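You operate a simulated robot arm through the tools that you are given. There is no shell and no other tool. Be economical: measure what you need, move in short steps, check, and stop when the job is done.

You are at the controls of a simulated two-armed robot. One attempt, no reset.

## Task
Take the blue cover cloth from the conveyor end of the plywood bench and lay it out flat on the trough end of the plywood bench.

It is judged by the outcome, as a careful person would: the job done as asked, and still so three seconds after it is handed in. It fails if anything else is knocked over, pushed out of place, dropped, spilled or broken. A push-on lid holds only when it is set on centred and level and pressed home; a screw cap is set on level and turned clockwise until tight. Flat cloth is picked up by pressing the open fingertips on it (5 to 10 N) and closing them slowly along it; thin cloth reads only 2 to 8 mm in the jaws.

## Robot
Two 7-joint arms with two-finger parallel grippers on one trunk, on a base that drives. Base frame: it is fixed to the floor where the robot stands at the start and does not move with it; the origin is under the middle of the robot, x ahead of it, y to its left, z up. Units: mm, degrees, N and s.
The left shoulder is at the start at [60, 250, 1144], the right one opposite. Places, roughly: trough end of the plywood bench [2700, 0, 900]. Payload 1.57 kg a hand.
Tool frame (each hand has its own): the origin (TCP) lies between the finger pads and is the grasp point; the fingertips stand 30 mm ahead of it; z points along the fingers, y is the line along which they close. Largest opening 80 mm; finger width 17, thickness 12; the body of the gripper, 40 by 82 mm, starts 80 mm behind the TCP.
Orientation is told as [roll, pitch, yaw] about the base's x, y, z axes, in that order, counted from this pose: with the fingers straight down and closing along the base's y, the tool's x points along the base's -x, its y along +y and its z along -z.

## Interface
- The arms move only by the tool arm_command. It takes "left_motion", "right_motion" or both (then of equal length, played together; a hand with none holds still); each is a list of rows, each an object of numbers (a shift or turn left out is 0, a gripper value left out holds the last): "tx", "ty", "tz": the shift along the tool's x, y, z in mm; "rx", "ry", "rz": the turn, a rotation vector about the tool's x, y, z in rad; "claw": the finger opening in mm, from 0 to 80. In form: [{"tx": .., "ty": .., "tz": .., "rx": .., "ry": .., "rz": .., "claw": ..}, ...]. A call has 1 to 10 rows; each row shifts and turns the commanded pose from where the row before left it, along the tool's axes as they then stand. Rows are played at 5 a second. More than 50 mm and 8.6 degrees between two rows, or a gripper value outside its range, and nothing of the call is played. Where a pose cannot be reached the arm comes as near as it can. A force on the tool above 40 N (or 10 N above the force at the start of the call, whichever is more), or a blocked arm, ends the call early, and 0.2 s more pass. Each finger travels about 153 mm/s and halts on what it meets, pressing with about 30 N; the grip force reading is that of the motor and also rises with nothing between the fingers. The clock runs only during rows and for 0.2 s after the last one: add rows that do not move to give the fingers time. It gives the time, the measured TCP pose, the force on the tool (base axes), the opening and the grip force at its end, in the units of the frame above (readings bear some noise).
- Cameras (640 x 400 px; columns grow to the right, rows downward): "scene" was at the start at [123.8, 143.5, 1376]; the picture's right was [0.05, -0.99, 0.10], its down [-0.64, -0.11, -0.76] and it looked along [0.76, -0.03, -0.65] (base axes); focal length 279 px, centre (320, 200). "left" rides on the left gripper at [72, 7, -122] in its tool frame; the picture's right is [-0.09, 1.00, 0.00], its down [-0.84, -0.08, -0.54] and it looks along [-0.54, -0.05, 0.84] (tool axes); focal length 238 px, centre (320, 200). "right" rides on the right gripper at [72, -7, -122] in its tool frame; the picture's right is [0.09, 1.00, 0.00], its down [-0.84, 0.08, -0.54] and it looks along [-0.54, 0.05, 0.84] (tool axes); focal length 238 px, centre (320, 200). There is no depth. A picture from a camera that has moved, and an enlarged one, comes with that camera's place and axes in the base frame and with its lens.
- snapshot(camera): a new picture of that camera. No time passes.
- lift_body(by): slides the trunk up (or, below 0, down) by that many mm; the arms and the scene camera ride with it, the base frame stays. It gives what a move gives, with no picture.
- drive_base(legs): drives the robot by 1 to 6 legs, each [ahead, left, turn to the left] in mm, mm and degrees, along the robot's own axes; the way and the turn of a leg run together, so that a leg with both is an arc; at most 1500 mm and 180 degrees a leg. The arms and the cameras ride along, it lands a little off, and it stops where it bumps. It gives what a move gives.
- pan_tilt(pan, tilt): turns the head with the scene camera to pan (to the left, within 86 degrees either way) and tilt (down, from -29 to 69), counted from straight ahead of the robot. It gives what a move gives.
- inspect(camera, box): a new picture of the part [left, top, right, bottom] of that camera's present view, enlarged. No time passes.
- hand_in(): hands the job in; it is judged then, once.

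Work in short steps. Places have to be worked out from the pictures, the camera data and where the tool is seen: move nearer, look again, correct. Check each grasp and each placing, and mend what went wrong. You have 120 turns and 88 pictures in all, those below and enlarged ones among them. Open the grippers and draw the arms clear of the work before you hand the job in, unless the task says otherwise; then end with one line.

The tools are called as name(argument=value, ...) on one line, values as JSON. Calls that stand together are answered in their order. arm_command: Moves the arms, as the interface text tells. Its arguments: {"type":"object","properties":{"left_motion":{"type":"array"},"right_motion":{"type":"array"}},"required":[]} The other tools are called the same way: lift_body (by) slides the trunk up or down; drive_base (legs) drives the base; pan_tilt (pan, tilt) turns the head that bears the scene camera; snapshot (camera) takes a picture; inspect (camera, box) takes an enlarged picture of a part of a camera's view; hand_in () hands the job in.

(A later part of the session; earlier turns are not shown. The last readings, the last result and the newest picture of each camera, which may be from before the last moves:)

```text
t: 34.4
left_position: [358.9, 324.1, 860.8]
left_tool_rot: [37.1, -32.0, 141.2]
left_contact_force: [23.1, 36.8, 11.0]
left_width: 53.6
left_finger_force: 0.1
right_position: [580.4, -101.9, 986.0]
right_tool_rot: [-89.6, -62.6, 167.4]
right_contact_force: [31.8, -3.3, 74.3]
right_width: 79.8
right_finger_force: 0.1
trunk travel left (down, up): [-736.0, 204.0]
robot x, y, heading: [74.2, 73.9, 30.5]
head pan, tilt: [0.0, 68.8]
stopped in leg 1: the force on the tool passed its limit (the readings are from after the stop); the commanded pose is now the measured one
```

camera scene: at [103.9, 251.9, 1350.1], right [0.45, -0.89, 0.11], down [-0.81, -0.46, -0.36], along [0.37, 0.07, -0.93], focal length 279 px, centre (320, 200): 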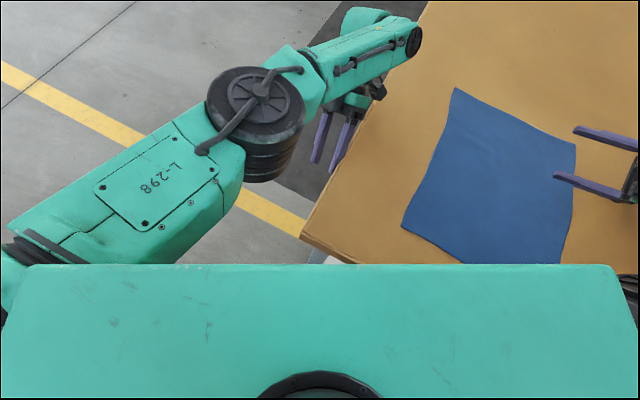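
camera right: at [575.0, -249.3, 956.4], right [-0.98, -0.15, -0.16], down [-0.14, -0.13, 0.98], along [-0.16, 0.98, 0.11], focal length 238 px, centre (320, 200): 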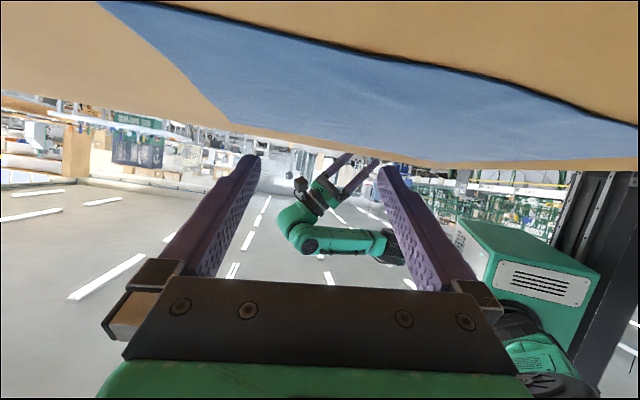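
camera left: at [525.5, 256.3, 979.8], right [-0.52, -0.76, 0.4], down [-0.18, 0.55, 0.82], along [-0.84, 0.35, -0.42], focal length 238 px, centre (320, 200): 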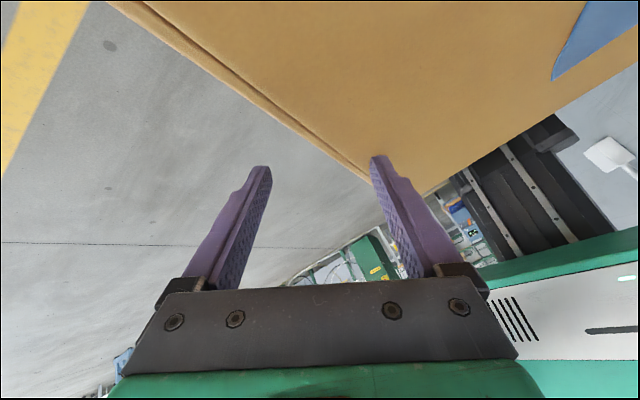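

Backing doesn't move the base either, and the right hand now reads contact. I'll look at the right hand.

pan_tilt(pan=-45, tilt=45)

snapshot(camera="scene")

snapshot(camera="left")

```text
t: 35.5
left_position: [358.4, 322.8, 859.6]
left_tool_rot: [37.2, -32.1, 140.9]
left_contact_force: [21.4, 34.7, 2.1]
left_width: 51.1
left_finger_force: 0.0
right_position: [579.7, -101.2, 986.7]
right_tool_rot: [-89.6, -62.5, 167.6]
right_contact_force: [20.0, -9.6, 115.8]
right_width: 80.3
right_finger_force: 0.0
trunk travel left (down, up): [-736.0, 204.0]
robot x, y, heading: [74.4, 74.8, 30.7]
head pan, tilt: [-45.0, 45.0]
```

```text
57 pictures are left
camera scene: at [131.8, 220.8, 1383.6], right [-0.25, -0.96, 0.09], down [-0.65, 0.1, -0.75], along [0.72, -0.25, -0.65], focal length 279 px, centre (320, 200)
```

scene: 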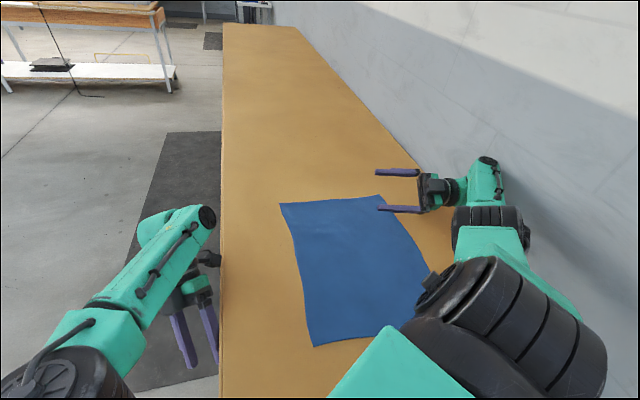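

```text
56 pictures are left
camera left: at [491.0, 302.2, 908.3], right [-0.31, -0.77, 0.56], down [-0.15, 0.62, 0.77], along [-0.94, 0.16, -0.31], focal length 238 px, centre (320, 200)
```

left: 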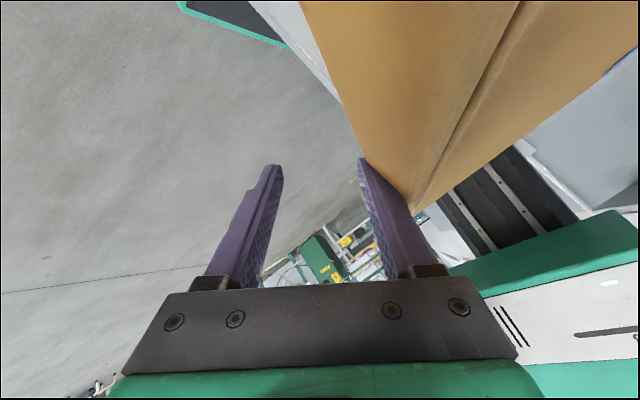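

The left camera shows the top of the base near the bench leg. I'll enlarge that part to see how the base meets the bench.

inspect(camera="left", box=[140, 0, 440, 190])

```text
2.11 times, centred on (290, 95) of left
camera zoom: at [491.0, 302.2, 908.3], right [-0.31, -0.77, 0.56], down [-0.15, 0.62, 0.77], along [-0.94, 0.16, -0.31], focal length 502 px, centre (383, 421)
```

zoom: 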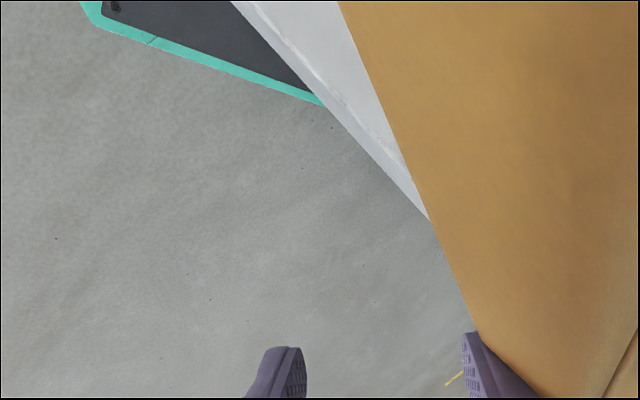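

The left bench leg stands at about (225, 254), roughly 20 mm in front of the base's front face. The clear way out is world −x and +y, so I'll try that diagonal, twice.

drive_base(legs=[[-120, 120, 0]])

drive_base(legs=[[-120, 120, 0]])

```text
t: 36.2
left_position: [342.4, 325.8, 849.2]
left_tool_rot: [40.2, -31.7, 141.8]
left_contact_force: [18.6, 17.4, -3.4]
left_width: 61.8
left_finger_force: 0.1
right_position: [585.3, -101.6, 992.8]
right_tool_rot: [-96.2, -61.9, 170.7]
right_contact_force: [23.3, 1.6, 63.8]
right_width: 80.0
right_finger_force: 0.0
trunk travel left (down, up): [-736.0, 204.0]
robot x, y, heading: [67.4, 79.2, 32.8]
head pan, tilt: [-45.0, 45.0]
stopped in leg 1: the robot was blocked; the commanded pose is now the measured one
```

```text
t: 36.9
left_position: [328.3, 327.6, 839.5]
left_tool_rot: [42.9, -31.8, 142.3]
left_contact_force: [6.1, 10.7, -2.4]
left_width: 70.2
left_finger_force: 0.1
right_position: [590.7, -102.4, 996.3]
right_tool_rot: [-98.7, -60.7, 170.4]
right_contact_force: [18.3, -9.4, 32.6]
right_width: 80.0
right_finger_force: 0.0
trunk travel left (down, up): [-736.0, 204.0]
robot x, y, heading: [69.8, 82.9, 34.6]
head pan, tilt: [-45.0, 45.0]
stopped in leg 1: the force on the tool passed its limit (the readings are from after the stop); the commanded pose is now the measured one
```

Contact forces on both hands are fading and the base is creeping the right way. I'll continue with a few more.

drive_base(legs=[[-100, 150, 0]])

drive_base(legs=[[-100, 150, 0]])

drive_base(legs=[[-100, 150, 0]])

snapshot(camera="scene")

```text
t: 37.6
left_position: [314.9, 327.9, 832.0]
left_tool_rot: [45.2, -31.8, 143.2]
left_contact_force: [4.5, 6.4, 1.7]
left_width: 75.6
left_finger_force: 0.2
right_position: [592.5, -104.3, 998.6]
right_tool_rot: [-101.2, -59.4, 170.8]
right_contact_force: [22.2, 3.3, 36.4]
right_width: 79.8
right_finger_force: 0.1
trunk travel left (down, up): [-736.0, 204.0]
robot x, y, heading: [64.4, 89.7, 36.0]
head pan, tilt: [-45.0, 45.0]
stopped in leg 1: the force on the tool passed its limit (the readings are from after the stop); the commanded pose is now the measured one
```

```text
t: 38.3
left_position: [302.0, 327.8, 826.1]
left_tool_rot: [47.0, -31.7, 144.3]
left_contact_force: [-0.1, -0.2, -0.2]
left_width: 80.1
left_finger_force: 0.1
right_position: [593.3, -105.7, 999.1]
right_tool_rot: [-102.7, -58.1, 170.6]
right_contact_force: [23.8, 3.8, 39.5]
right_width: 79.9
right_finger_force: 0.1
trunk travel left (down, up): [-736.0, 204.0]
robot x, y, heading: [57.6, 90.4, 37.4]
head pan, tilt: [-45.0, 45.0]
stopped in leg 1: the force on the tool passed its limit (the readings are from after the stop); the commanded pose is now the measured one
```

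```text
t: 39.0
left_position: [291.5, 327.9, 819.2]
left_tool_rot: [48.1, -31.7, 145.5]
left_contact_force: [0.1, 0.0, 0.3]
left_width: 80.2
left_finger_force: 0.1
right_position: [594.6, -105.6, 999.2]
right_tool_rot: [-103.7, -57.0, 170.3]
right_contact_force: [22.8, 10.0, 41.1]
right_width: 80.1
right_finger_force: 0.1
trunk travel left (down, up): [-736.0, 204.0]
robot x, y, heading: [58.0, 94.7, 38.6]
head pan, tilt: [-45.0, 45.0]
stopped in leg 1: the force on the tool passed its limit (the readings are from after the stop); the commanded pose is now the measured one
```

```text
54 pictures are left
camera scene: at [114.0, 224.4, 1384.6], right [-0.12, -0.99, 0.07], down [-0.67, 0.02, -0.74], along [0.74, -0.14, -0.66], focal length 279 px, centre (320, 200)
```

scene: 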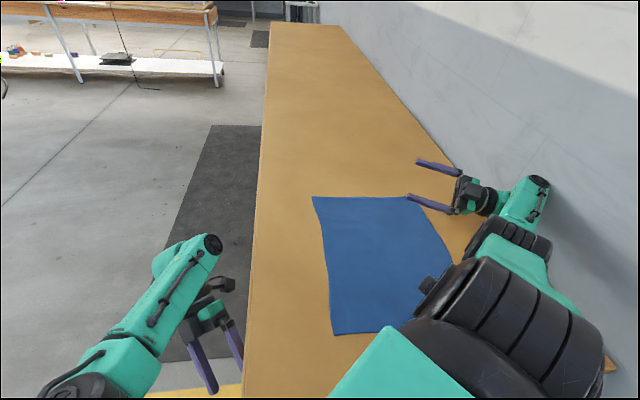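

The left hand is now fully free; only a steady ~45 N remains on the right arm, probably the wrist against the wall. I'll move the right hand away from the wall (+y) and up.

arm_command(right_motion=[{"tx": -27, "ty": -7, "tz": 27}, {"tx": -27, "ty": -7, "tz": 27}, {"tx": -27, "ty": -7, "tz": 27}])

drive_base(legs=[[-100, 150, 0]])

```text
t: 39.3
left_position: [284.8, 330.9, 813.0]
left_tool_rot: [48.4, -31.5, 146.2]
left_contact_force: [-0.9, 0.3, -0.7]
left_width: 79.9
left_finger_force: 0.2
right_position: [592.4, -105.7, 998.5]
right_tool_rot: [-102.6, -55.7, 169.1]
right_contact_force: [0.2, 0.7, 0.0]
right_width: 80.1
right_finger_force: 0.1
right hand out of reach, approached as far as the arm can: row 1
trunk travel left (down, up): [-736.0, 204.0]
robot x, y, heading: [54.3, 98.6, 38.9]
head pan, tilt: [-45.0, 45.0]
stopped in row 1 (right hand): the force on the tool passed its limit (the readings are from after the stop); the commanded pose is now the measured one
```

```text
t: 40.1
left_position: [275.3, 332.2, 807.6]
left_tool_rot: [48.6, -31.6, 147.5]
left_contact_force: [0.1, -0.6, 0.0]
left_width: 79.8
left_finger_force: 0.0
right_position: [593.2, -106.2, 1001.6]
right_tool_rot: [-105.4, -55.2, 170.6]
right_contact_force: [2.0, -27.6, 48.3]
right_width: 80.1
right_finger_force: 0.0
trunk travel left (down, up): [-736.0, 204.0]
robot x, y, heading: [47.7, 104.4, 39.9]
head pan, tilt: [-45.0, 45.0]
stopped in leg 1: the robot was blocked; the commanded pose is now the measured one
```

The base is at (48, 104) and the lean is down to about 5°. I'll keep going with the same diagonal.

drive_base(legs=[[-100, 150, 0]])

drive_base(legs=[[-100, 150, 0]])

drive_base(legs=[[-100, 150, 0]])

drive_base(legs=[[-100, 150, 0]])

snapshot(camera="scene")

```text
t: 40.8
left_position: [268.9, 333.3, 805.0]
left_tool_rot: [49.0, -31.6, 148.8]
left_contact_force: [0.3, 0.2, -0.2]
left_width: 80.1
left_finger_force: 0.0
right_position: [594.4, -107.7, 1005.9]
right_tool_rot: [-109.1, -54.6, 172.5]
right_contact_force: [17.2, -34.8, 66.2]
right_width: 79.7
right_finger_force: 0.0
trunk travel left (down, up): [-736.0, 204.0]
robot x, y, heading: [41.4, 110.5, 40.5]
head pan, tilt: [-45.0, 45.0]
stopped in leg 1: the force on the tool passed its limit (the readings are from after the stop); the commanded pose is now the measured one
```

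```text
t: 41.5
left_position: [264.3, 332.9, 800.5]
left_tool_rot: [48.8, -31.6, 149.8]
left_contact_force: [1.0, -0.5, -0.4]
left_width: 80.2
left_finger_force: 0.0
right_position: [597.3, -110.1, 1009.4]
right_tool_rot: [-112.2, -54.0, 173.8]
right_contact_force: [9.7, -37.9, 67.4]
right_width: 79.9
right_finger_force: 0.0
trunk travel left (down, up): [-736.0, 204.0]
robot x, y, heading: [41.2, 118.3, 41.0]
head pan, tilt: [-45.0, 45.0]
stopped in leg 1: the force on the tool passed its limit (the readings are from after the stop); the commanded pose is now the measured one
```

```text
t: 42.2
left_position: [260.0, 334.3, 797.6]
left_tool_rot: [48.5, -31.7, 150.9]
left_contact_force: [0.0, -0.7, -0.7]
left_width: 80.0
left_finger_force: 0.0
right_position: [599.0, -109.9, 1011.9]
right_tool_rot: [-114.0, -53.8, 174.8]
right_contact_force: [-20.4, -14.4, 52.0]
right_width: 80.3
right_finger_force: 0.1
trunk travel left (down, up): [-736.0, 204.0]
robot x, y, heading: [35.7, 119.4, 41.4]
head pan, tilt: [-45.0, 45.0]
stopped in leg 1: the robot was blocked; the commanded pose is now the measured one
```

```text
t: 42.9
left_position: [255.1, 334.9, 795.4]
left_tool_rot: [48.3, -32.1, 151.7]
left_contact_force: [-0.7, -0.3, 0.4]
left_width: 80.0
left_finger_force: 0.2
right_position: [602.9, -110.8, 1013.6]
right_tool_rot: [-115.1, -53.8, 175.3]
right_contact_force: [-24.6, -2.3, 52.1]
right_width: 80.1
right_finger_force: 0.0
trunk travel left (down, up): [-736.0, 204.0]
robot x, y, heading: [27.3, 125.3, 42.3]
head pan, tilt: [-45.0, 45.0]
stopped in leg 1: the force on the tool passed its limit (the readings are from after the stop); the commanded pose is now the measured one
```

```text
53 pictures are left
camera scene: at [97.6, 213.6, 1379.7], right [-0.05, -1.0, 0.04], down [-0.68, 0.0, -0.74], along [0.73, -0.07, -0.68], focal length 279 px, centre (320, 200)
```

scene: 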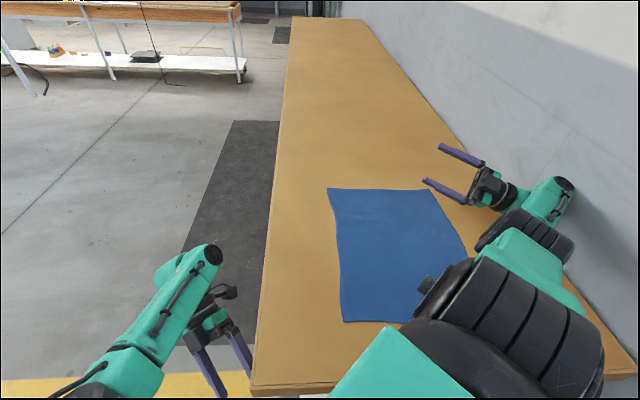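

The lean is down to about 3.4° as the base backs out. I'll continue.

drive_base(legs=[[-100, 150, 0]])

drive_base(legs=[[-100, 150, 0]])

drive_base(legs=[[-100, 150, 0]])

drive_base(legs=[[-100, 150, 0]])

drive_base(legs=[[-100, 150, 0]])

```text
t: 43.5
left_position: [255.7, 339.3, 794.5]
left_tool_rot: [48.0, -32.2, 152.5]
left_contact_force: [-0.7, 0.4, 0.5]
left_width: 79.9
left_finger_force: 0.1
right_position: [604.4, -112.4, 1014.4]
right_tool_rot: [-116.1, -53.5, 175.8]
right_contact_force: [-22.2, -0.2, 46.1]
right_width: 80.0
right_finger_force: 0.1
trunk travel left (down, up): [-736.0, 204.0]
robot x, y, heading: [24.5, 125.1, 42.7]
head pan, tilt: [-45.0, 45.0]
stopped in leg 1: the robot was blocked; the commanded pose is now the measured one
```

```text
t: 44.2
left_position: [250.8, 343.5, 791.7]
left_tool_rot: [47.8, -32.5, 153.1]
left_contact_force: [0.1, 0.0, 0.2]
left_width: 80.0
left_finger_force: 0.1
right_position: [607.9, -110.3, 1014.9]
right_tool_rot: [-116.6, -53.0, 176.2]
right_contact_force: [-19.6, 5.7, 43.7]
right_width: 80.1
right_finger_force: 0.1
trunk travel left (down, up): [-736.0, 204.0]
robot x, y, heading: [18.5, 133.9, 42.6]
head pan, tilt: [-45.0, 45.0]
stopped in leg 1: the force on the tool passed its limit (the readings are from after the stop); the commanded pose is now the measured one
```

```text
t: 44.9
left_position: [249.5, 346.7, 790.4]
left_tool_rot: [47.8, -32.7, 153.2]
left_contact_force: [-0.6, -0.6, 0.7]
left_width: 79.8
left_finger_force: 0.2
right_position: [611.5, -112.0, 1016.2]
right_tool_rot: [-116.9, -52.2, 176.6]
right_contact_force: [-18.8, 11.1, 38.0]
right_width: 79.8
right_finger_force: 0.1
trunk travel left (down, up): [-736.0, 204.0]
robot x, y, heading: [10.9, 142.1, 43.0]
head pan, tilt: [-45.0, 45.0]
stopped in leg 1: the force on the tool passed its limit (the readings are from after the stop); the commanded pose is now the measured one
```

```text
t: 45.7
left_position: [239.4, 349.3, 790.2]
left_tool_rot: [47.4, -33.5, 154.0]
left_contact_force: [-0.8, -0.5, -0.3]
left_width: 80.1
left_finger_force: 0.1
right_position: [609.7, -110.6, 1015.2]
right_tool_rot: [-116.3, -51.5, 176.6]
right_contact_force: [-7.3, -3.1, 12.6]
right_width: 80.0
right_finger_force: 0.1
trunk travel left (down, up): [-736.0, 204.0]
robot x, y, heading: [-0.7, 145.7, 43.5]
head pan, tilt: [-45.0, 45.0]
stopped in leg 1: the force on the tool passed its limit (the readings are from after the stop); the commanded pose is now the measured one
```

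```text
t: 46.5
left_position: [228.0, 350.2, 789.7]
left_tool_rot: [47.2, -34.1, 154.7]
left_contact_force: [-0.4, -0.6, 0.6]
left_width: 80.3
left_finger_force: 0.0
right_position: [605.1, -109.2, 1016.4]
right_tool_rot: [-117.0, -49.9, 177.1]
right_contact_force: [0.4, -0.3, -0.2]
right_width: 79.7
right_finger_force: 0.1
trunk travel left (down, up): [-736.0, 204.0]
robot x, y, heading: [-19.7, 150.1, 43.7]
head pan, tilt: [-45.0, 45.0]
stopped in leg 1: the force on the tool passed its limit (the readings are from after the stop); the commanded pose is now the measured one
```

All contact forces are now zero and the base is moving faster. I'll continue the diagonal to get fully clear.

drive_base(legs=[[-150, 200, 0]])

snapshot(camera="scene")

```text
t: 47.4
left_position: [204.9, 351.9, 790.6]
left_tool_rot: [47.1, -34.2, 154.7]
left_contact_force: [-0.7, -0.4, 0.1]
left_width: 80.0
left_finger_force: 0.0
right_position: [584.5, -110.5, 1021.1]
right_tool_rot: [-117.2, -48.6, 177.0]
right_contact_force: [-0.6, -0.7, 0.3]
right_width: 80.2
right_finger_force: 0.1
trunk travel left (down, up): [-736.0, 204.0]
robot x, y, heading: [-48.0, 159.3, 43.7]
head pan, tilt: [-45.0, 45.0]
stopped in leg 1: the force on the tool passed its limit (the readings are from after the stop); the commanded pose is now the measured one
```

```text
52 pictures are left
camera scene: at [73.1, 195.3, 1375.2], right [-0.02, -1.0, 0.0], down [-0.71, 0.01, -0.71], along [0.71, -0.02, -0.71], focal length 279 px, centre (320, 200)
```

scene: 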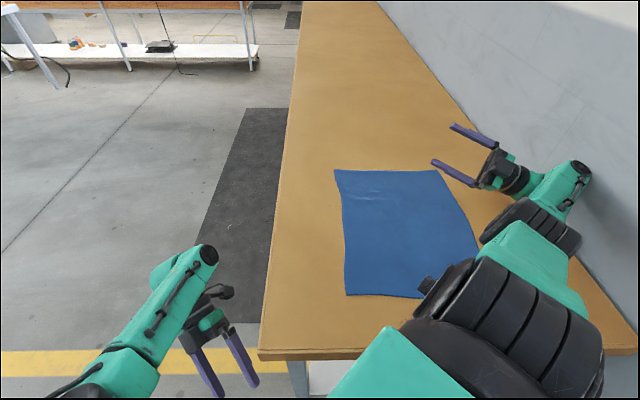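

The robot stands upright again (camera roll 0). I'll keep driving out towards −x/+y.

drive_base(legs=[[-200, 300, 0]])

```text
t: 49.8
left_position: [-149.2, 425.7, 790.3]
left_tool_rot: [46.8, -34.5, 154.8]
left_contact_force: [0.0, -0.7, 0.5]
left_width: 79.8
left_finger_force: 0.0
right_position: [230.9, -40.4, 1017.4]
right_tool_rot: [-117.7, -48.7, 177.1]
right_contact_force: [-0.6, -0.3, -0.4]
right_width: 79.9
right_finger_force: 0.1
trunk travel left (down, up): [-736.0, 204.0]
robot x, y, heading: [-399.7, 234.0, 43.7]
head pan, tilt: [-45.0, 45.0]
```

The base is free, at (−400, 234), heading 43.7°. I'll strafe left into open floor, then raise both hands there and straighten them to fingers-down.

drive_base(legs=[[0, 450, 0]])

arm_command(left_motion=[{"tx": -22, "ty": 23, "tz": -22}, {"tx": -22, "ty": 23, "tz": -22}, {"tx": -22, "ty": 23, "tz": -22}, {"tx": -22, "ty": 23, "tz": -22}, {"tx": -22, "ty": 23, "tz": -22}, {"tx": -22, "ty": 23, "tz": -22}, {"tx": -22, "ty": 23, "tz": -22}], right_motion=[{"tx": -23, "ty": -18, "tz": 9}, {"tx": -23, "ty": -18, "tz": 9}, {"tx": -23, "ty": -18, "tz": 9}, {}, {}, {}, {}])

```text
t: 52.5
left_position: [-462.3, 749.2, 790.0]
left_tool_rot: [46.7, -34.5, 154.9]
left_contact_force: [-0.5, 0.3, 0.1]
left_width: 80.2
left_finger_force: 0.0
right_position: [-82.0, 284.2, 1018.2]
right_tool_rot: [-117.6, -48.8, 177.1]
right_contact_force: [0.8, -0.3, 0.4]
right_width: 79.6
right_finger_force: 0.1
trunk travel left (down, up): [-736.0, 204.0]
robot x, y, heading: [-711.5, 556.9, 44.2]
head pan, tilt: [-45.0, 45.0]
```

```text
t: 54.1
left_position: [-448.9, 824.4, 961.7]
left_tool_rot: [46.7, -34.0, 154.6]
left_contact_force: [0.4, -0.2, -0.3]
left_width: 79.8
left_finger_force: 0.1
left hand out of reach, approached as far as the arm can: row 1, 2, 3, 4, 5, 6, 7
right_position: [-82.9, 284.1, 1111.9]
right_tool_rot: [-117.5, -48.7, 177.2]
right_contact_force: [-1.5, -0.4, -0.1]
right_width: 79.7
right_finger_force: 0.2
trunk travel left (down, up): [-736.0, 204.0]
robot x, y, heading: [-710.8, 554.4, 44.1]
head pan, tilt: [-45.0, 45.0]
```

Arm control works normally again. Now I'll rotate both hands back towards fingers-down.

arm_command(left_motion=[{"rx": 0.0695, "ry": -0.0252, "rz": 0.1248}, {"rx": 0.0695, "ry": -0.0252, "rz": 0.1248}, {"rx": 0.0695, "ry": -0.0252, "rz": 0.1248}, {"rx": 0.0695, "ry": -0.0252, "rz": 0.1248}, {"rx": 0.0695, "ry": -0.0252, "rz": 0.1248}, {"rx": 0.0695, "ry": -0.0252, "rz": 0.1248}, {"rx": 0.0695, "ry": -0.0252, "rz": 0.1248}, {"rx": 0.0695, "ry": -0.0252, "rz": 0.1248}, {"rx": 0.0695, "ry": -0.0252, "rz": 0.1248}, {"rx": 0.0695, "ry": -0.0252, "rz": 0.1248}], right_motion=[{"rx": -0.0193, "ry": 0.1373, "rz": 0.0503}, {"rx": -0.0193, "ry": 0.1373, "rz": 0.0503}, {"rx": -0.0193, "ry": 0.1373, "rz": 0.0503}, {"rx": -0.0193, "ry": 0.1373, "rz": 0.0503}, {"rx": -0.0193, "ry": 0.1373, "rz": 0.0503}, {"rx": -0.0193, "ry": 0.1373, "rz": 0.0503}, {"rx": -0.0193, "ry": 0.1373, "rz": 0.0503}, {"rx": -0.0193, "ry": 0.1373, "rz": 0.0503}, {"rx": -0.0193, "ry": 0.1373, "rz": 0.0503}, {"rx": -0.0193, "ry": 0.1373, "rz": 0.0503}])

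```text
t: 56.3
left_position: [-448.0, 824.5, 962.5]
left_tool_rot: [24.6, -0.7, 87.1]
left_contact_force: [0.1, 0.5, -0.1]
left_width: 80.2
left_finger_force: 0.1
right_position: [-84.0, 285.5, 1110.0]
right_tool_rot: [-8.7, -30.8, 58.2]
right_contact_force: [0.4, 0.6, 0.6]
right_width: 80.1
right_finger_force: 0.0
trunk travel left (down, up): [-736.0, 204.0]
robot x, y, heading: [-710.1, 556.0, 44.0]
head pan, tilt: [-45.0, 45.0]
```

Both turned as planned; the remaining rows finish it.

arm_command(left_motion=[{"rx": 0.0695, "ry": -0.0252, "rz": 0.1248}, {"rx": 0.0695, "ry": -0.0252, "rz": 0.1248}, {"rx": 0.0695, "ry": -0.0252, "rz": 0.1248}, {"rx": 0.0695, "ry": -0.0252, "rz": 0.1248}, {"rx": 0.0695, "ry": -0.0252, "rz": 0.1248}, {"rx": 0.0695, "ry": -0.0252, "rz": 0.1248}, {}], right_motion=[{"rx": -0.0193, "ry": 0.1373, "rz": 0.0503}, {"rx": -0.0193, "ry": 0.1373, "rz": 0.0503}, {"rx": -0.0193, "ry": 0.1373, "rz": 0.0503}, {"rx": -0.0193, "ry": 0.1373, "rz": 0.0503}, {}, {}, {}])

```text
t: 57.9
left_position: [-446.4, 822.8, 963.2]
left_tool_rot: [0.0, -0.1, 43.6]
left_contact_force: [0.3, -0.6, -0.6]
left_width: 80.0
left_finger_force: 0.1
right_position: [-81.9, 282.8, 1109.1]
right_tool_rot: [-2.0, -10.6, 48.1]
right_contact_force: [0.3, 0.3, -0.6]
right_width: 80.1
right_finger_force: 0.1
right hand out of reach, approached as far as the arm can: row 4
trunk travel left (down, up): [-736.0, 204.0]
robot x, y, heading: [-708.6, 557.1, 44.0]
head pan, tilt: [-45.0, 45.0]
```

Both point down now. I'll bring the right hand in from 633 mm out on the right, and the left outward, both to a neutral stance in front of the robot.

arm_command(left_motion=[{"tx": -3, "ty": 18, "tz": -19}, {"tx": -3, "ty": 18, "tz": -19}, {"tx": -3, "ty": 18, "tz": -19}, {"tx": -3, "ty": 18, "tz": -19}, {"tx": -3, "ty": 18, "tz": -19}, {"tx": -3, "ty": 18, "tz": -19}, {"tx": -3, "ty": 18, "tz": -19}, {"tx": -3, "ty": 18, "tz": -19}, {"tx": -3, "ty": 18, "tz": -19}, {"tx": -3, "ty": 18, "tz": -19}], right_motion=[{"tx": -14, "ty": 44, "tz": -3}, {"tx": -14, "ty": 44, "tz": -3}, {"tx": -14, "ty": 44, "tz": -3}, {"tx": -14, "ty": 44, "tz": -3}, {"tx": -14, "ty": 44, "tz": -3}, {"tx": -14, "ty": 44, "tz": -3}, {"tx": -14, "ty": 44, "tz": -3}, {"tx": -14, "ty": 44, "tz": -3}, {"tx": -14, "ty": 44, "tz": -3}, {"tx": -14, "ty": 44, "tz": -3}])

pan_tilt(pan=0, tilt=35)

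snapshot(camera="scene")

```text
t: 60.1
left_position: [-551.9, 976.0, 1154.8]
left_tool_rot: [-0.2, 0.0, 43.8]
left_contact_force: [0.0, 0.8, 0.9]
left_width: 80.3
left_finger_force: 0.1
right_position: [-320.9, 683.3, 1144.0]
right_tool_rot: [-2.2, -10.6, 48.0]
right_contact_force: [-0.2, 0.0, 0.7]
right_width: 79.8
right_finger_force: 0.1
right hand out of reach, approached as far as the arm can: row 1, 2
trunk travel left (down, up): [-736.0, 204.0]
robot x, y, heading: [-710.2, 552.8, 44.0]
head pan, tilt: [-45.0, 45.0]
```

```text
t: 61.2
left_position: [-549.7, 974.4, 1153.2]
left_tool_rot: [0.1, -0.1, 43.8]
left_contact_force: [-0.1, 0.0, 0.7]
left_width: 80.0
left_finger_force: 0.1
right_position: [-319.3, 681.5, 1143.1]
right_tool_rot: [-2.1, -10.6, 48.1]
right_contact_force: [0.2, 0.9, 0.2]
right_width: 80.2
right_finger_force: 0.0
trunk travel left (down, up): [-736.0, 204.0]
robot x, y, heading: [-709.7, 556.8, 43.9]
head pan, tilt: [0.0, 35.0]
```

```text
51 pictures are left
camera scene: at [-609.8, 653.1, 1390.0], right [0.69, -0.72, 0.0], down [-0.41, -0.4, -0.82], along [0.59, 0.57, -0.57], focal length 279 px, centre (320, 200)
```

scene: 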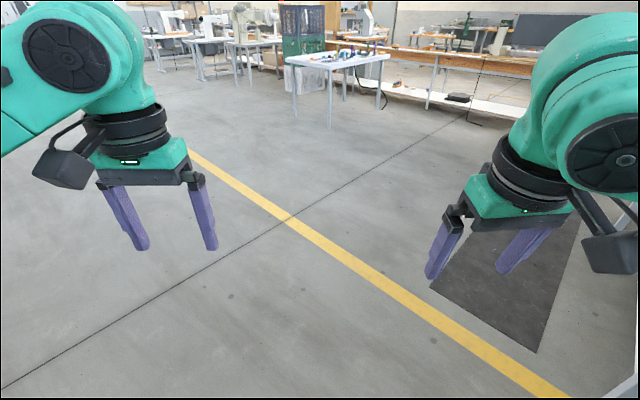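

The robot is upright and the arms are neutral. I'll drive to about (475, 900), turn to face −y towards the bench, and square up the right hand.

arm_command(right_motion=[{"rx": -0.017, "ry": 0.093, "rz": 0.035}, {"rx": -0.017, "ry": 0.092, "rz": 0.035}, {}])

drive_base(legs=[[1090, -577, 0], [0, 0, -134]])

pan_tilt(pan=0, tilt=40)

snapshot(camera="scene")

```text
t: 62.0
left_position: [-550.1, 972.8, 1154.3]
left_tool_rot: [0.1, 0.0, 43.8]
left_contact_force: [0.0, 0.2, 0.5]
left_width: 80.0
left_finger_force: 0.0
right_position: [-317.8, 680.5, 1142.6]
right_tool_rot: [0.3, -0.1, 43.9]
right_contact_force: [0.3, 0.1, 0.6]
right_width: 80.2
right_finger_force: 0.2
trunk travel left (down, up): [-736.0, 204.0]
robot x, y, heading: [-710.3, 555.7, 44.3]
head pan, tilt: [0.0, 35.0]
```

```text
t: 73.7
left_position: [652.8, 506.1, 1155.3]
left_tool_rot: [0.0, -0.1, -88.9]
left_contact_force: [-1.3, -0.5, -0.6]
left_width: 80.0
left_finger_force: 0.0
right_position: [282.9, 533.7, 1142.5]
right_tool_rot: [0.2, -0.1, -88.8]
right_contact_force: [0.2, -0.8, 0.4]
right_width: 80.0
right_finger_force: 0.1
trunk travel left (down, up): [-736.0, 204.0]
robot x, y, heading: [457.3, 909.4, -88.5]
head pan, tilt: [0.0, 35.0]
```

```text
t: 74.4
left_position: [654.6, 506.1, 1154.5]
left_tool_rot: [0.0, 0.0, -88.9]
left_contact_force: [-1.2, 0.1, -0.4]
left_width: 79.8
left_finger_force: 0.1
right_position: [282.3, 534.7, 1143.2]
right_tool_rot: [0.4, -0.1, -88.8]
right_contact_force: [-0.1, -0.6, 0.3]
right_width: 80.3
right_finger_force: 0.1
trunk travel left (down, up): [-736.0, 204.0]
robot x, y, heading: [457.6, 907.8, -88.5]
head pan, tilt: [0.0, 40.0]
```

```text
50 pictures are left
camera scene: at [461.4, 771.4, 1382.5], right [-1.0, -0.02, 0.0], down [-0.01, 0.64, -0.77], along [0.02, -0.77, -0.64], focal length 279 px, centre (320, 200)
```

scene: 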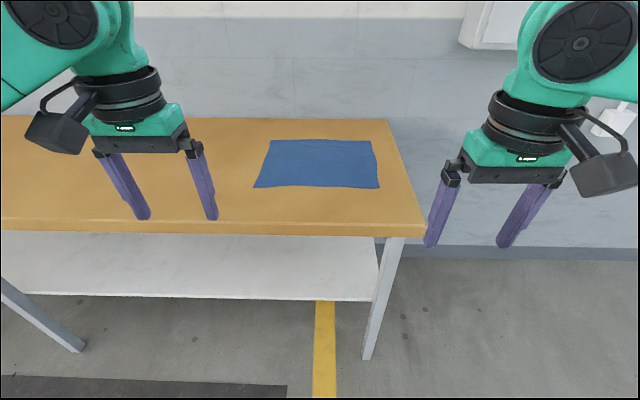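

Clear view now: with the surface at z≈900 the cloth lies at x 303–666, y −147–137, and the bench edge is at y≈283. I'll close up to about (485, 520), keeping the base short of the bench legs.

drive_base(legs=[[0, 0, -1.5], [385, 28, 0]])

pan_tilt(pan=0, tilt=60)

snapshot(camera="scene")

```text
t: 77.2
left_position: [674.0, 120.2, 1154.6]
left_tool_rot: [0.0, 0.0, -90.0]
left_contact_force: [-0.8, 0.6, -0.4]
left_width: 79.9
left_finger_force: 0.1
right_position: [303.4, 157.2, 1143.9]
right_tool_rot: [0.3, -0.2, -89.8]
right_contact_force: [-0.5, -0.3, -0.5]
right_width: 80.1
right_finger_force: 0.1
trunk travel left (down, up): [-736.0, 204.0]
robot x, y, heading: [481.4, 524.0, -90.1]
head pan, tilt: [0.0, 40.0]
```

```text
t: 78.0
left_position: [673.8, 118.0, 1155.5]
left_tool_rot: [0.0, -0.1, -90.0]
left_contact_force: [0.5, -0.5, -0.1]
left_width: 80.0
left_finger_force: 0.0
right_position: [302.6, 155.0, 1142.8]
right_tool_rot: [0.3, -0.1, -89.9]
right_contact_force: [0.5, -0.1, -0.5]
right_width: 79.6
right_finger_force: 0.0
trunk travel left (down, up): [-736.0, 204.0]
robot x, y, heading: [484.1, 525.9, -89.8]
head pan, tilt: [0.0, 60.0]
```

```text
49 pictures are left
camera scene: at [486.8, 406.8, 1355.7], right [-1.0, 0.0, 0.0], down [0.0, 0.87, -0.5], along [0.0, -0.5, -0.87], focal length 279 px, centre (320, 200)
```

scene: 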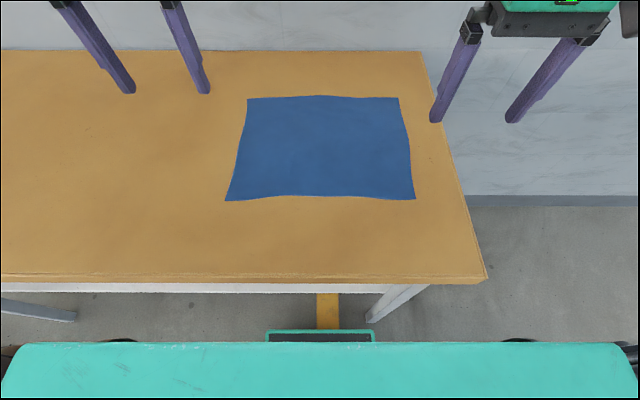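

Now the near corners are at about (663, 145) and (308, 141). I'll lower both hands to tips ≈ 20 mm above the cloth just inside those corners, with fingers open 40 mm.

arm_command(left_motion=[{"ty": -23, "tx": 3, "claw": 40}, {"ty": -23, "tx": 2, "tz": 20}, {"tz": 40}, {"tz": 40}, {"tz": 40}, {"tz": 40}, {"tz": 20}, {}], right_motion=[{"ty": 20, "tx": -18, "claw": 40}, {"ty": 20, "tx": -18, "tz": 20}, {"tz": 40}, {"tz": 40}, {"tz": 40}, {"tz": 35}, {"tz": 15}, {}])

snapshot(camera="left")

snapshot(camera="right")

```text
t: 79.8
left_position: [627.2, 124.5, 953.3]
left_tool_rot: [-0.1, -0.1, -90.1]
left_contact_force: [0.2, 0.4, 0.3]
left_width: 40.0
left_finger_force: 0.2
right_position: [344.2, 120.3, 953.5]
right_tool_rot: [0.3, -0.1, -90.0]
right_contact_force: [-0.5, 0.7, -0.1]
right_width: 40.0
right_finger_force: 0.0
trunk travel left (down, up): [-736.0, 204.0]
robot x, y, heading: [486.2, 522.1, -89.7]
head pan, tilt: [0.0, 60.0]
```

```text
48 pictures are left
camera left: at [634.5, 196.0, 1075.8], right [1.0, -0.09, 0.0], down [-0.08, -0.84, 0.54], along [-0.05, -0.54, -0.84], focal length 238 px, centre (320, 200)
```

left: 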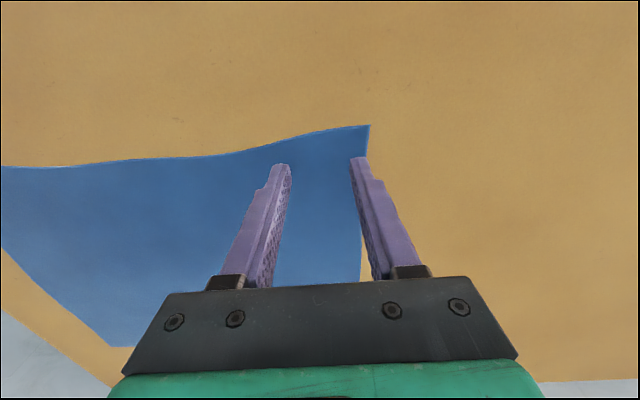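

```text
47 pictures are left
camera right: at [336.0, 192.8, 1075.5], right [1.0, 0.09, 0.01], down [0.08, -0.84, 0.54], along [0.06, -0.54, -0.84], focal length 238 px, centre (320, 200)
```

right: 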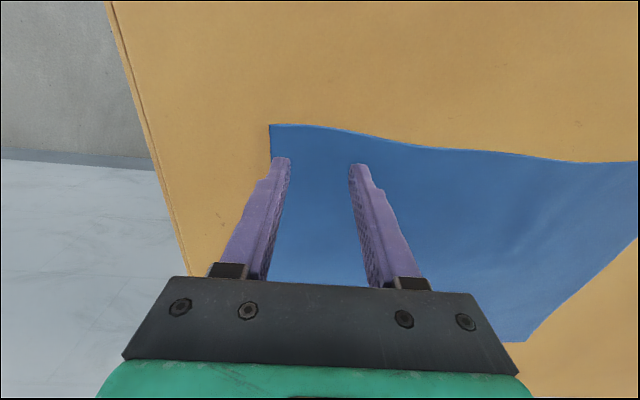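

The corners are confirmed at (666, 145) and (306, 142), with the fingers just inside them. I'll shift each hand 8 mm inward for margin and lower gently until the tips touch.

arm_command(left_motion=[{"ty": -8, "tz": 8}, {"tz": 8}, {}], right_motion=[{"ty": 8, "tz": 8}, {"tz": 8}, {}])

arm_command(left_motion=[{"tz": 3}, {}], right_motion=[{"tz": 3}, {}])

```text
t: 80.6
left_position: [618.7, 126.3, 937.1]
left_tool_rot: [0.1, 0.1, -90.1]
left_contact_force: [-0.1, 0.0, -0.1]
left_width: 40.1
left_finger_force: 0.1
right_position: [351.7, 121.5, 938.1]
right_tool_rot: [0.3, -0.1, -89.9]
right_contact_force: [0.6, -0.4, 0.2]
right_width: 39.9
right_finger_force: 0.0
trunk travel left (down, up): [-736.0, 204.0]
robot x, y, heading: [486.0, 524.5, -89.8]
head pan, tilt: [0.0, 60.0]
```

```text
t: 81.2
left_position: [619.2, 123.7, 935.2]
left_tool_rot: [0.0, 0.0, -90.2]
left_contact_force: [-0.1, -0.6, 0.8]
left_width: 40.2
left_finger_force: 0.0
right_position: [350.6, 118.5, 935.7]
right_tool_rot: [0.3, -0.2, -89.9]
right_contact_force: [-0.3, -0.4, 0.2]
right_width: 40.2
right_finger_force: 0.0
trunk travel left (down, up): [-736.0, 204.0]
robot x, y, heading: [483.4, 524.4, -89.9]
head pan, tilt: [0.0, 60.0]
```

No contact yet at tips ≈ 905. I'll go down in 2 mm steps.

arm_command(left_motion=[{"tz": 2}, {}], right_motion=[{"tz": 2}, {}])

arm_command(left_motion=[{"tz": 2}, {}], right_motion=[{"tz": 2}, {}])

arm_command(left_motion=[{"tz": 2}, {}], right_motion=[{"tz": 2}, {}])

```text
t: 81.8
left_position: [619.3, 123.2, 932.4]
left_tool_rot: [-0.1, -0.1, -90.1]
left_contact_force: [-0.2, -0.2, -0.6]
left_width: 40.2
left_finger_force: 0.1
right_position: [351.2, 119.6, 931.6]
right_tool_rot: [0.4, -0.1, -89.8]
right_contact_force: [-0.3, -0.1, -0.3]
right_width: 40.3
right_finger_force: 0.0
trunk travel left (down, up): [-736.0, 204.0]
robot x, y, heading: [486.6, 527.5, -89.7]
head pan, tilt: [0.0, 60.0]
```

```text
t: 82.4
left_position: [619.7, 124.3, 930.6]
left_tool_rot: [0.1, -0.1, -90.0]
left_contact_force: [0.7, -1.0, 1.3]
left_width: 40.0
left_finger_force: 0.2
right_position: [351.6, 120.2, 930.0]
right_tool_rot: [0.3, -0.2, -89.9]
right_contact_force: [-1.4, -0.6, 8.5]
right_width: 40.2
right_finger_force: 0.1
trunk travel left (down, up): [-736.0, 204.0]
robot x, y, heading: [485.9, 523.2, -90.0]
head pan, tilt: [0.0, 60.0]
```

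```text
t: 83.0
left_position: [618.4, 127.3, 931.4]
left_tool_rot: [0.1, -0.3, -90.1]
left_contact_force: [-0.6, -1.9, 6.3]
left_width: 40.0
left_finger_force: 0.0
right_position: [351.1, 121.1, 930.6]
right_tool_rot: [0.3, -0.6, -89.9]
right_contact_force: [-2.9, -5.4, 30.9]
right_width: 40.1
right_finger_force: 0.3
trunk travel left (down, up): [-736.0, 204.0]
robot x, y, heading: [484.4, 522.2, -90.0]
head pan, tilt: [0.0, 60.0]
```

Contact: the surface is at z≈900. The left presses 6 N, which is good; the right presses 31 N, so I'll ease it 2 mm and then close both slowly.

arm_command(right_motion=[{"tz": -2}, {}])

arm_command(left_motion=[{"claw": 36}, {"claw": 32}, {"claw": 28}, {"claw": 24}, {"claw": 20}, {"claw": 16}, {"claw": 12}, {"claw": 8}, {"claw": 4}, {"claw": 0}], right_motion=[{"claw": 36}, {"claw": 32}, {"claw": 28}, {"claw": 24}, {"claw": 20}, {"claw": 16}, {"claw": 12}, {"claw": 8}, {"claw": 4}, {"claw": 0}])

snapshot(camera="left")

snapshot(camera="right")

```text
t: 83.6
left_position: [619.0, 126.3, 931.6]
left_tool_rot: [0.1, -0.4, -90.0]
left_contact_force: [-0.8, 0.7, 15.4]
left_width: 40.2
left_finger_force: 0.0
right_position: [351.9, 121.4, 931.5]
right_tool_rot: [0.3, -0.3, -89.8]
right_contact_force: [-0.4, -5.2, 19.1]
right_width: 40.0
right_finger_force: 0.1
trunk travel left (down, up): [-736.0, 204.0]
robot x, y, heading: [486.9, 525.7, -89.9]
head pan, tilt: [0.0, 60.0]
```

```text
t: 85.8
left_position: [617.0, 127.3, 930.9]
left_tool_rot: [0.0, -0.2, -90.1]
left_contact_force: [-0.6, 0.1, 20.4]
left_width: 7.1
left_finger_force: 26.1
right_position: [350.5, 122.2, 931.8]
right_tool_rot: [0.4, -0.3, -89.9]
right_contact_force: [-1.0, 0.9, 8.0]
right_width: 0.0
right_finger_force: 22.0
trunk travel left (down, up): [-736.0, 204.0]
robot x, y, heading: [489.9, 524.5, -89.8]
head pan, tilt: [0.0, 60.0]
```

```text
46 pictures are left
camera left: at [625.8, 198.6, 1053.3], right [1.0, -0.09, 0.0], down [-0.08, -0.83, 0.55], along [-0.05, -0.54, -0.84], focal length 238 px, centre (320, 200)
```

left: 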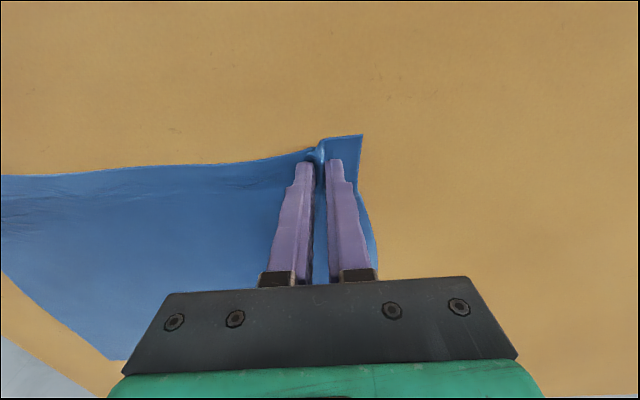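

```text
45 pictures are left
camera right: at [343.8, 195.6, 1053.4], right [1.0, 0.09, 0.0], down [0.08, -0.83, 0.55], along [0.06, -0.54, -0.84], focal length 238 px, centre (320, 200)
```

right: 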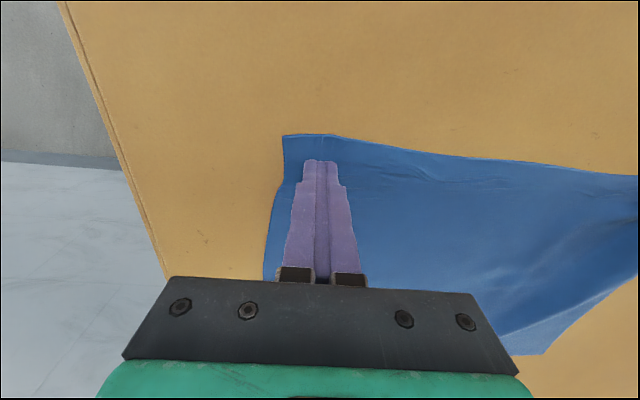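

The left holds a 7 mm fold, but the right closed empty. The right corner has been drawn to x≈326, so I'll lift the right a little, open it, shift 14 mm inward and press again.

arm_command(right_motion=[{"tz": -15}, {"claw": 40, "ty": 14, "tx": -3}, {"tz": 10}, {"tz": 3}, {}])

arm_command(right_motion=[{"tz": 2}, {}, {}])

```text
t: 87.0
left_position: [618.6, 126.6, 931.6]
left_tool_rot: [0.1, -0.2, -90.0]
left_contact_force: [-0.1, 3.1, 24.7]
left_width: 6.9
left_finger_force: 25.8
right_position: [366.2, 119.0, 932.4]
right_tool_rot: [0.3, -0.3, -89.9]
right_contact_force: [0.0, -0.2, -1.4]
right_width: 39.9
right_finger_force: 0.0
trunk travel left (down, up): [-736.0, 204.0]
robot x, y, heading: [488.4, 522.2, -89.7]
head pan, tilt: [0.0, 60.0]
```

```text
t: 87.8
left_position: [618.0, 127.1, 931.7]
left_tool_rot: [0.0, -0.2, -90.1]
left_contact_force: [-1.4, 1.6, 23.0]
left_width: 6.8
left_finger_force: 25.7
right_position: [365.9, 120.2, 931.6]
right_tool_rot: [0.3, -0.3, -89.9]
right_contact_force: [-0.6, 0.6, 3.6]
right_width: 39.8
right_finger_force: 0.1
trunk travel left (down, up): [-736.0, 204.0]
robot x, y, heading: [482.4, 524.6, -89.9]
head pan, tilt: [0.0, 60.0]
```

The right presses 3.6 N. I'll go one millimetre more and then close slowly.

arm_command(right_motion=[{"tz": 1}, {}, {"claw": 35}, {"claw": 30}, {"claw": 25}, {"claw": 20}, {"claw": 15}, {"claw": 10}, {"claw": 5}, {"claw": 0}])

snapshot(camera="right")

```text
t: 90.0
left_position: [619.3, 127.6, 932.2]
left_tool_rot: [0.1, -0.2, -90.1]
left_contact_force: [-4.1, -2.8, 16.1]
left_width: 6.7
left_finger_force: 26.0
right_position: [364.9, 119.1, 930.9]
right_tool_rot: [0.3, -0.5, -89.9]
right_contact_force: [0.6, -0.4, 22.9]
right_width: 5.2
right_finger_force: 25.5
trunk travel left (down, up): [-736.0, 204.0]
robot x, y, heading: [485.8, 525.0, -90.1]
head pan, tilt: [0.0, 60.0]
```

```text
44 pictures are left
camera right: at [358.1, 192.4, 1053.2], right [1.0, 0.09, 0.01], down [0.08, -0.83, 0.55], along [0.06, -0.55, -0.84], focal length 238 px, centre (320, 200)
```

right: 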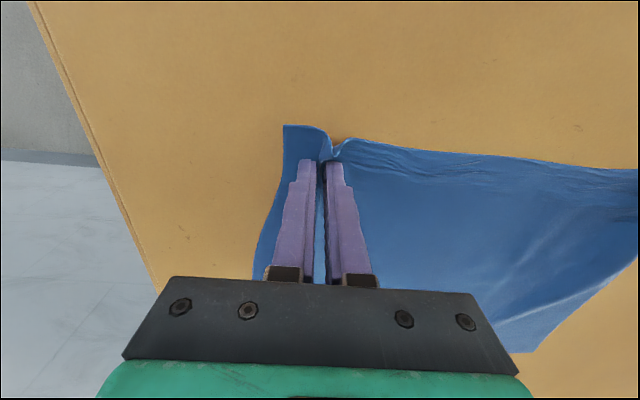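

Both hands grip folds now (6.7 and 5.2 mm). I'll lift a little and check.

arm_command(left_motion=[{"tz": -15}, {"tz": -25}, {"tz": -30}, {"tz": -30}, {}], right_motion=[{"tz": -15}, {"tz": -25}, {"tz": -30}, {"tz": -30}, {}])

snapshot(camera="scene")

```text
t: 91.2
left_position: [618.4, 125.4, 1028.6]
left_tool_rot: [0.0, 0.1, -90.0]
left_contact_force: [-2.7, 0.1, -1.0]
left_width: 1.9
left_finger_force: 23.3
right_position: [365.2, 116.1, 1029.6]
right_tool_rot: [0.2, -0.2, -89.9]
right_contact_force: [2.3, 0.0, 0.0]
right_width: 1.9
right_finger_force: 23.5
trunk travel left (down, up): [-736.0, 204.0]
robot x, y, heading: [482.8, 526.7, -90.0]
head pan, tilt: [0.0, 60.0]
```

```text
43 pictures are left
camera scene: at [486.8, 407.1, 1355.7], right [-1.0, 0.0, 0.0], down [0.0, 0.87, -0.5], along [0.0, -0.5, -0.87], focal length 279 px, centre (320, 200)
```

scene: 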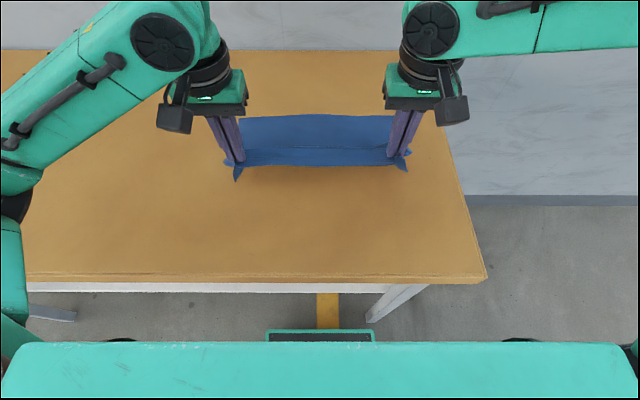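

The cloth is held at both corners with the edge taut. I'll raise the trunk 200 mm and the hands another 60 so the hem clears the bench.

lift_body(by=200)

arm_command(left_motion=[{"tz": -20}, {"tz": -20}, {"tz": -20}, {}], right_motion=[{"tz": -20}, {"tz": -20}, {"tz": -20}, {}])

snapshot(camera="scene")

```text
t: 93.4
left_position: [619.8, 126.6, 1228.2]
left_tool_rot: [0.0, 0.0, -89.9]
left_contact_force: [-2.1, 0.2, 0.7]
left_width: 2.0
left_finger_force: 23.5
right_position: [365.9, 115.3, 1229.1]
right_tool_rot: [0.3, -0.2, -89.9]
right_contact_force: [2.6, 0.2, -0.3]
right_width: 2.1
right_finger_force: 24.1
trunk travel left (down, up): [-936.0, 4.0]
robot x, y, heading: [486.1, 524.1, -89.9]
head pan, tilt: [0.0, 60.0]
```

```text
t: 94.4
left_position: [618.1, 125.9, 1287.7]
left_tool_rot: [0.0, 0.1, -90.0]
left_contact_force: [-2.5, -0.9, -0.4]
left_width: 1.9
left_finger_force: 23.7
right_position: [363.5, 117.0, 1288.4]
right_tool_rot: [0.3, -0.1, -90.0]
right_contact_force: [3.5, -0.1, 1.0]
right_width: 2.4
right_finger_force: 23.8
trunk travel left (down, up): [-936.0, 4.0]
robot x, y, heading: [488.1, 524.8, -89.9]
head pan, tilt: [0.0, 60.0]
```

```text
42 pictures are left
camera scene: at [486.7, 406.9, 1555.7], right [-1.0, 0.0, 0.0], down [0.0, 0.87, -0.5], along [0.0, -0.5, -0.87], focal length 279 px, centre (320, 200)
```

scene: 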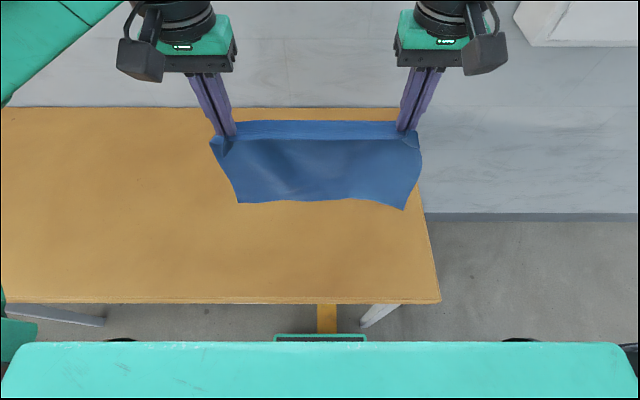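

The cloth hangs clear. Before strafing along the bench I'll look to the left down the path.

pan_tilt(pan=70, tilt=25)

snapshot(camera="scene")

```text
t: 95.8
left_position: [618.7, 126.4, 1287.4]
left_tool_rot: [0.1, 0.0, -90.1]
left_contact_force: [-2.8, 0.0, 0.4]
left_width: 2.2
left_finger_force: 23.4
right_position: [364.1, 117.6, 1288.4]
right_tool_rot: [0.4, 0.0, -89.9]
right_contact_force: [3.0, -0.4, -0.1]
right_width: 2.1
right_finger_force: 24.0
trunk travel left (down, up): [-936.0, 4.0]
robot x, y, heading: [486.7, 525.4, -89.7]
head pan, tilt: [70.0, 25.0]
```

```text
41 pictures are left
camera scene: at [573.2, 442.3, 1605.7], right [-0.34, -0.94, 0.0], down [-0.4, 0.14, -0.91], along [0.85, -0.31, -0.42], focal length 279 px, centre (320, 200)
```

scene: 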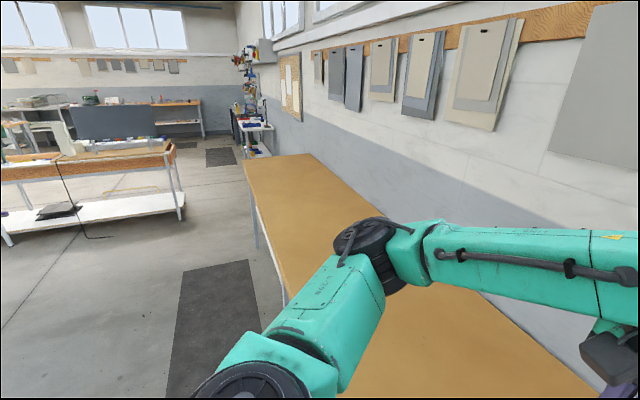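

The path along the bench is clear and the far end is at x≈2950. I'll back off 40 mm for leg clearance, then strafe 2210 mm so the cloth centre is near x=2700.

drive_base(legs=[[-40, 0, 0], [0, 1105, 0], [0, 1105, 0]])

pan_tilt(pan=0, tilt=55)

snapshot(camera="scene")

```text
t: 107.3
left_position: [2855.4, 160.0, 1289.0]
left_tool_rot: [0.1, 0.0, -90.0]
left_contact_force: [-3.0, -0.3, -1.1]
left_width: 2.4
left_finger_force: 23.5
right_position: [2601.1, 150.7, 1289.2]
right_tool_rot: [0.3, -0.1, -89.9]
right_contact_force: [3.1, -0.1, -1.3]
right_width: 2.2
right_finger_force: 23.3
trunk travel left (down, up): [-936.0, 4.0]
robot x, y, heading: [2721.7, 563.8, -89.7]
head pan, tilt: [70.0, 25.0]
```

```text
t: 108.7
left_position: [2856.8, 159.5, 1288.1]
left_tool_rot: [0.1, 0.0, -90.0]
left_contact_force: [-2.5, -0.5, 0.6]
left_width: 2.1
left_finger_force: 23.4
right_position: [2602.7, 151.1, 1289.1]
right_tool_rot: [0.4, -0.2, -89.9]
right_contact_force: [2.5, -0.8, -0.2]
right_width: 2.0
right_finger_force: 23.8
trunk travel left (down, up): [-936.0, 4.0]
robot x, y, heading: [2721.8, 559.5, -89.6]
head pan, tilt: [0.0, 55.0]
```

```text
40 pictures are left
camera scene: at [2724.9, 435.3, 1561.8], right [-1.0, 0.0, 0.0], down [0.0, 0.82, -0.57], along [0.0, -0.57, -0.82], focal length 279 px, centre (320, 200)
```

scene: 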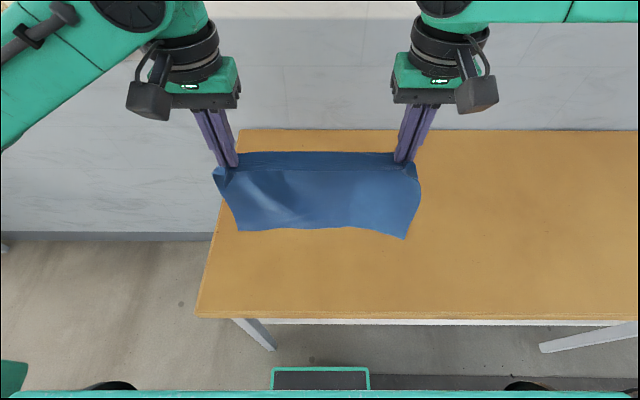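

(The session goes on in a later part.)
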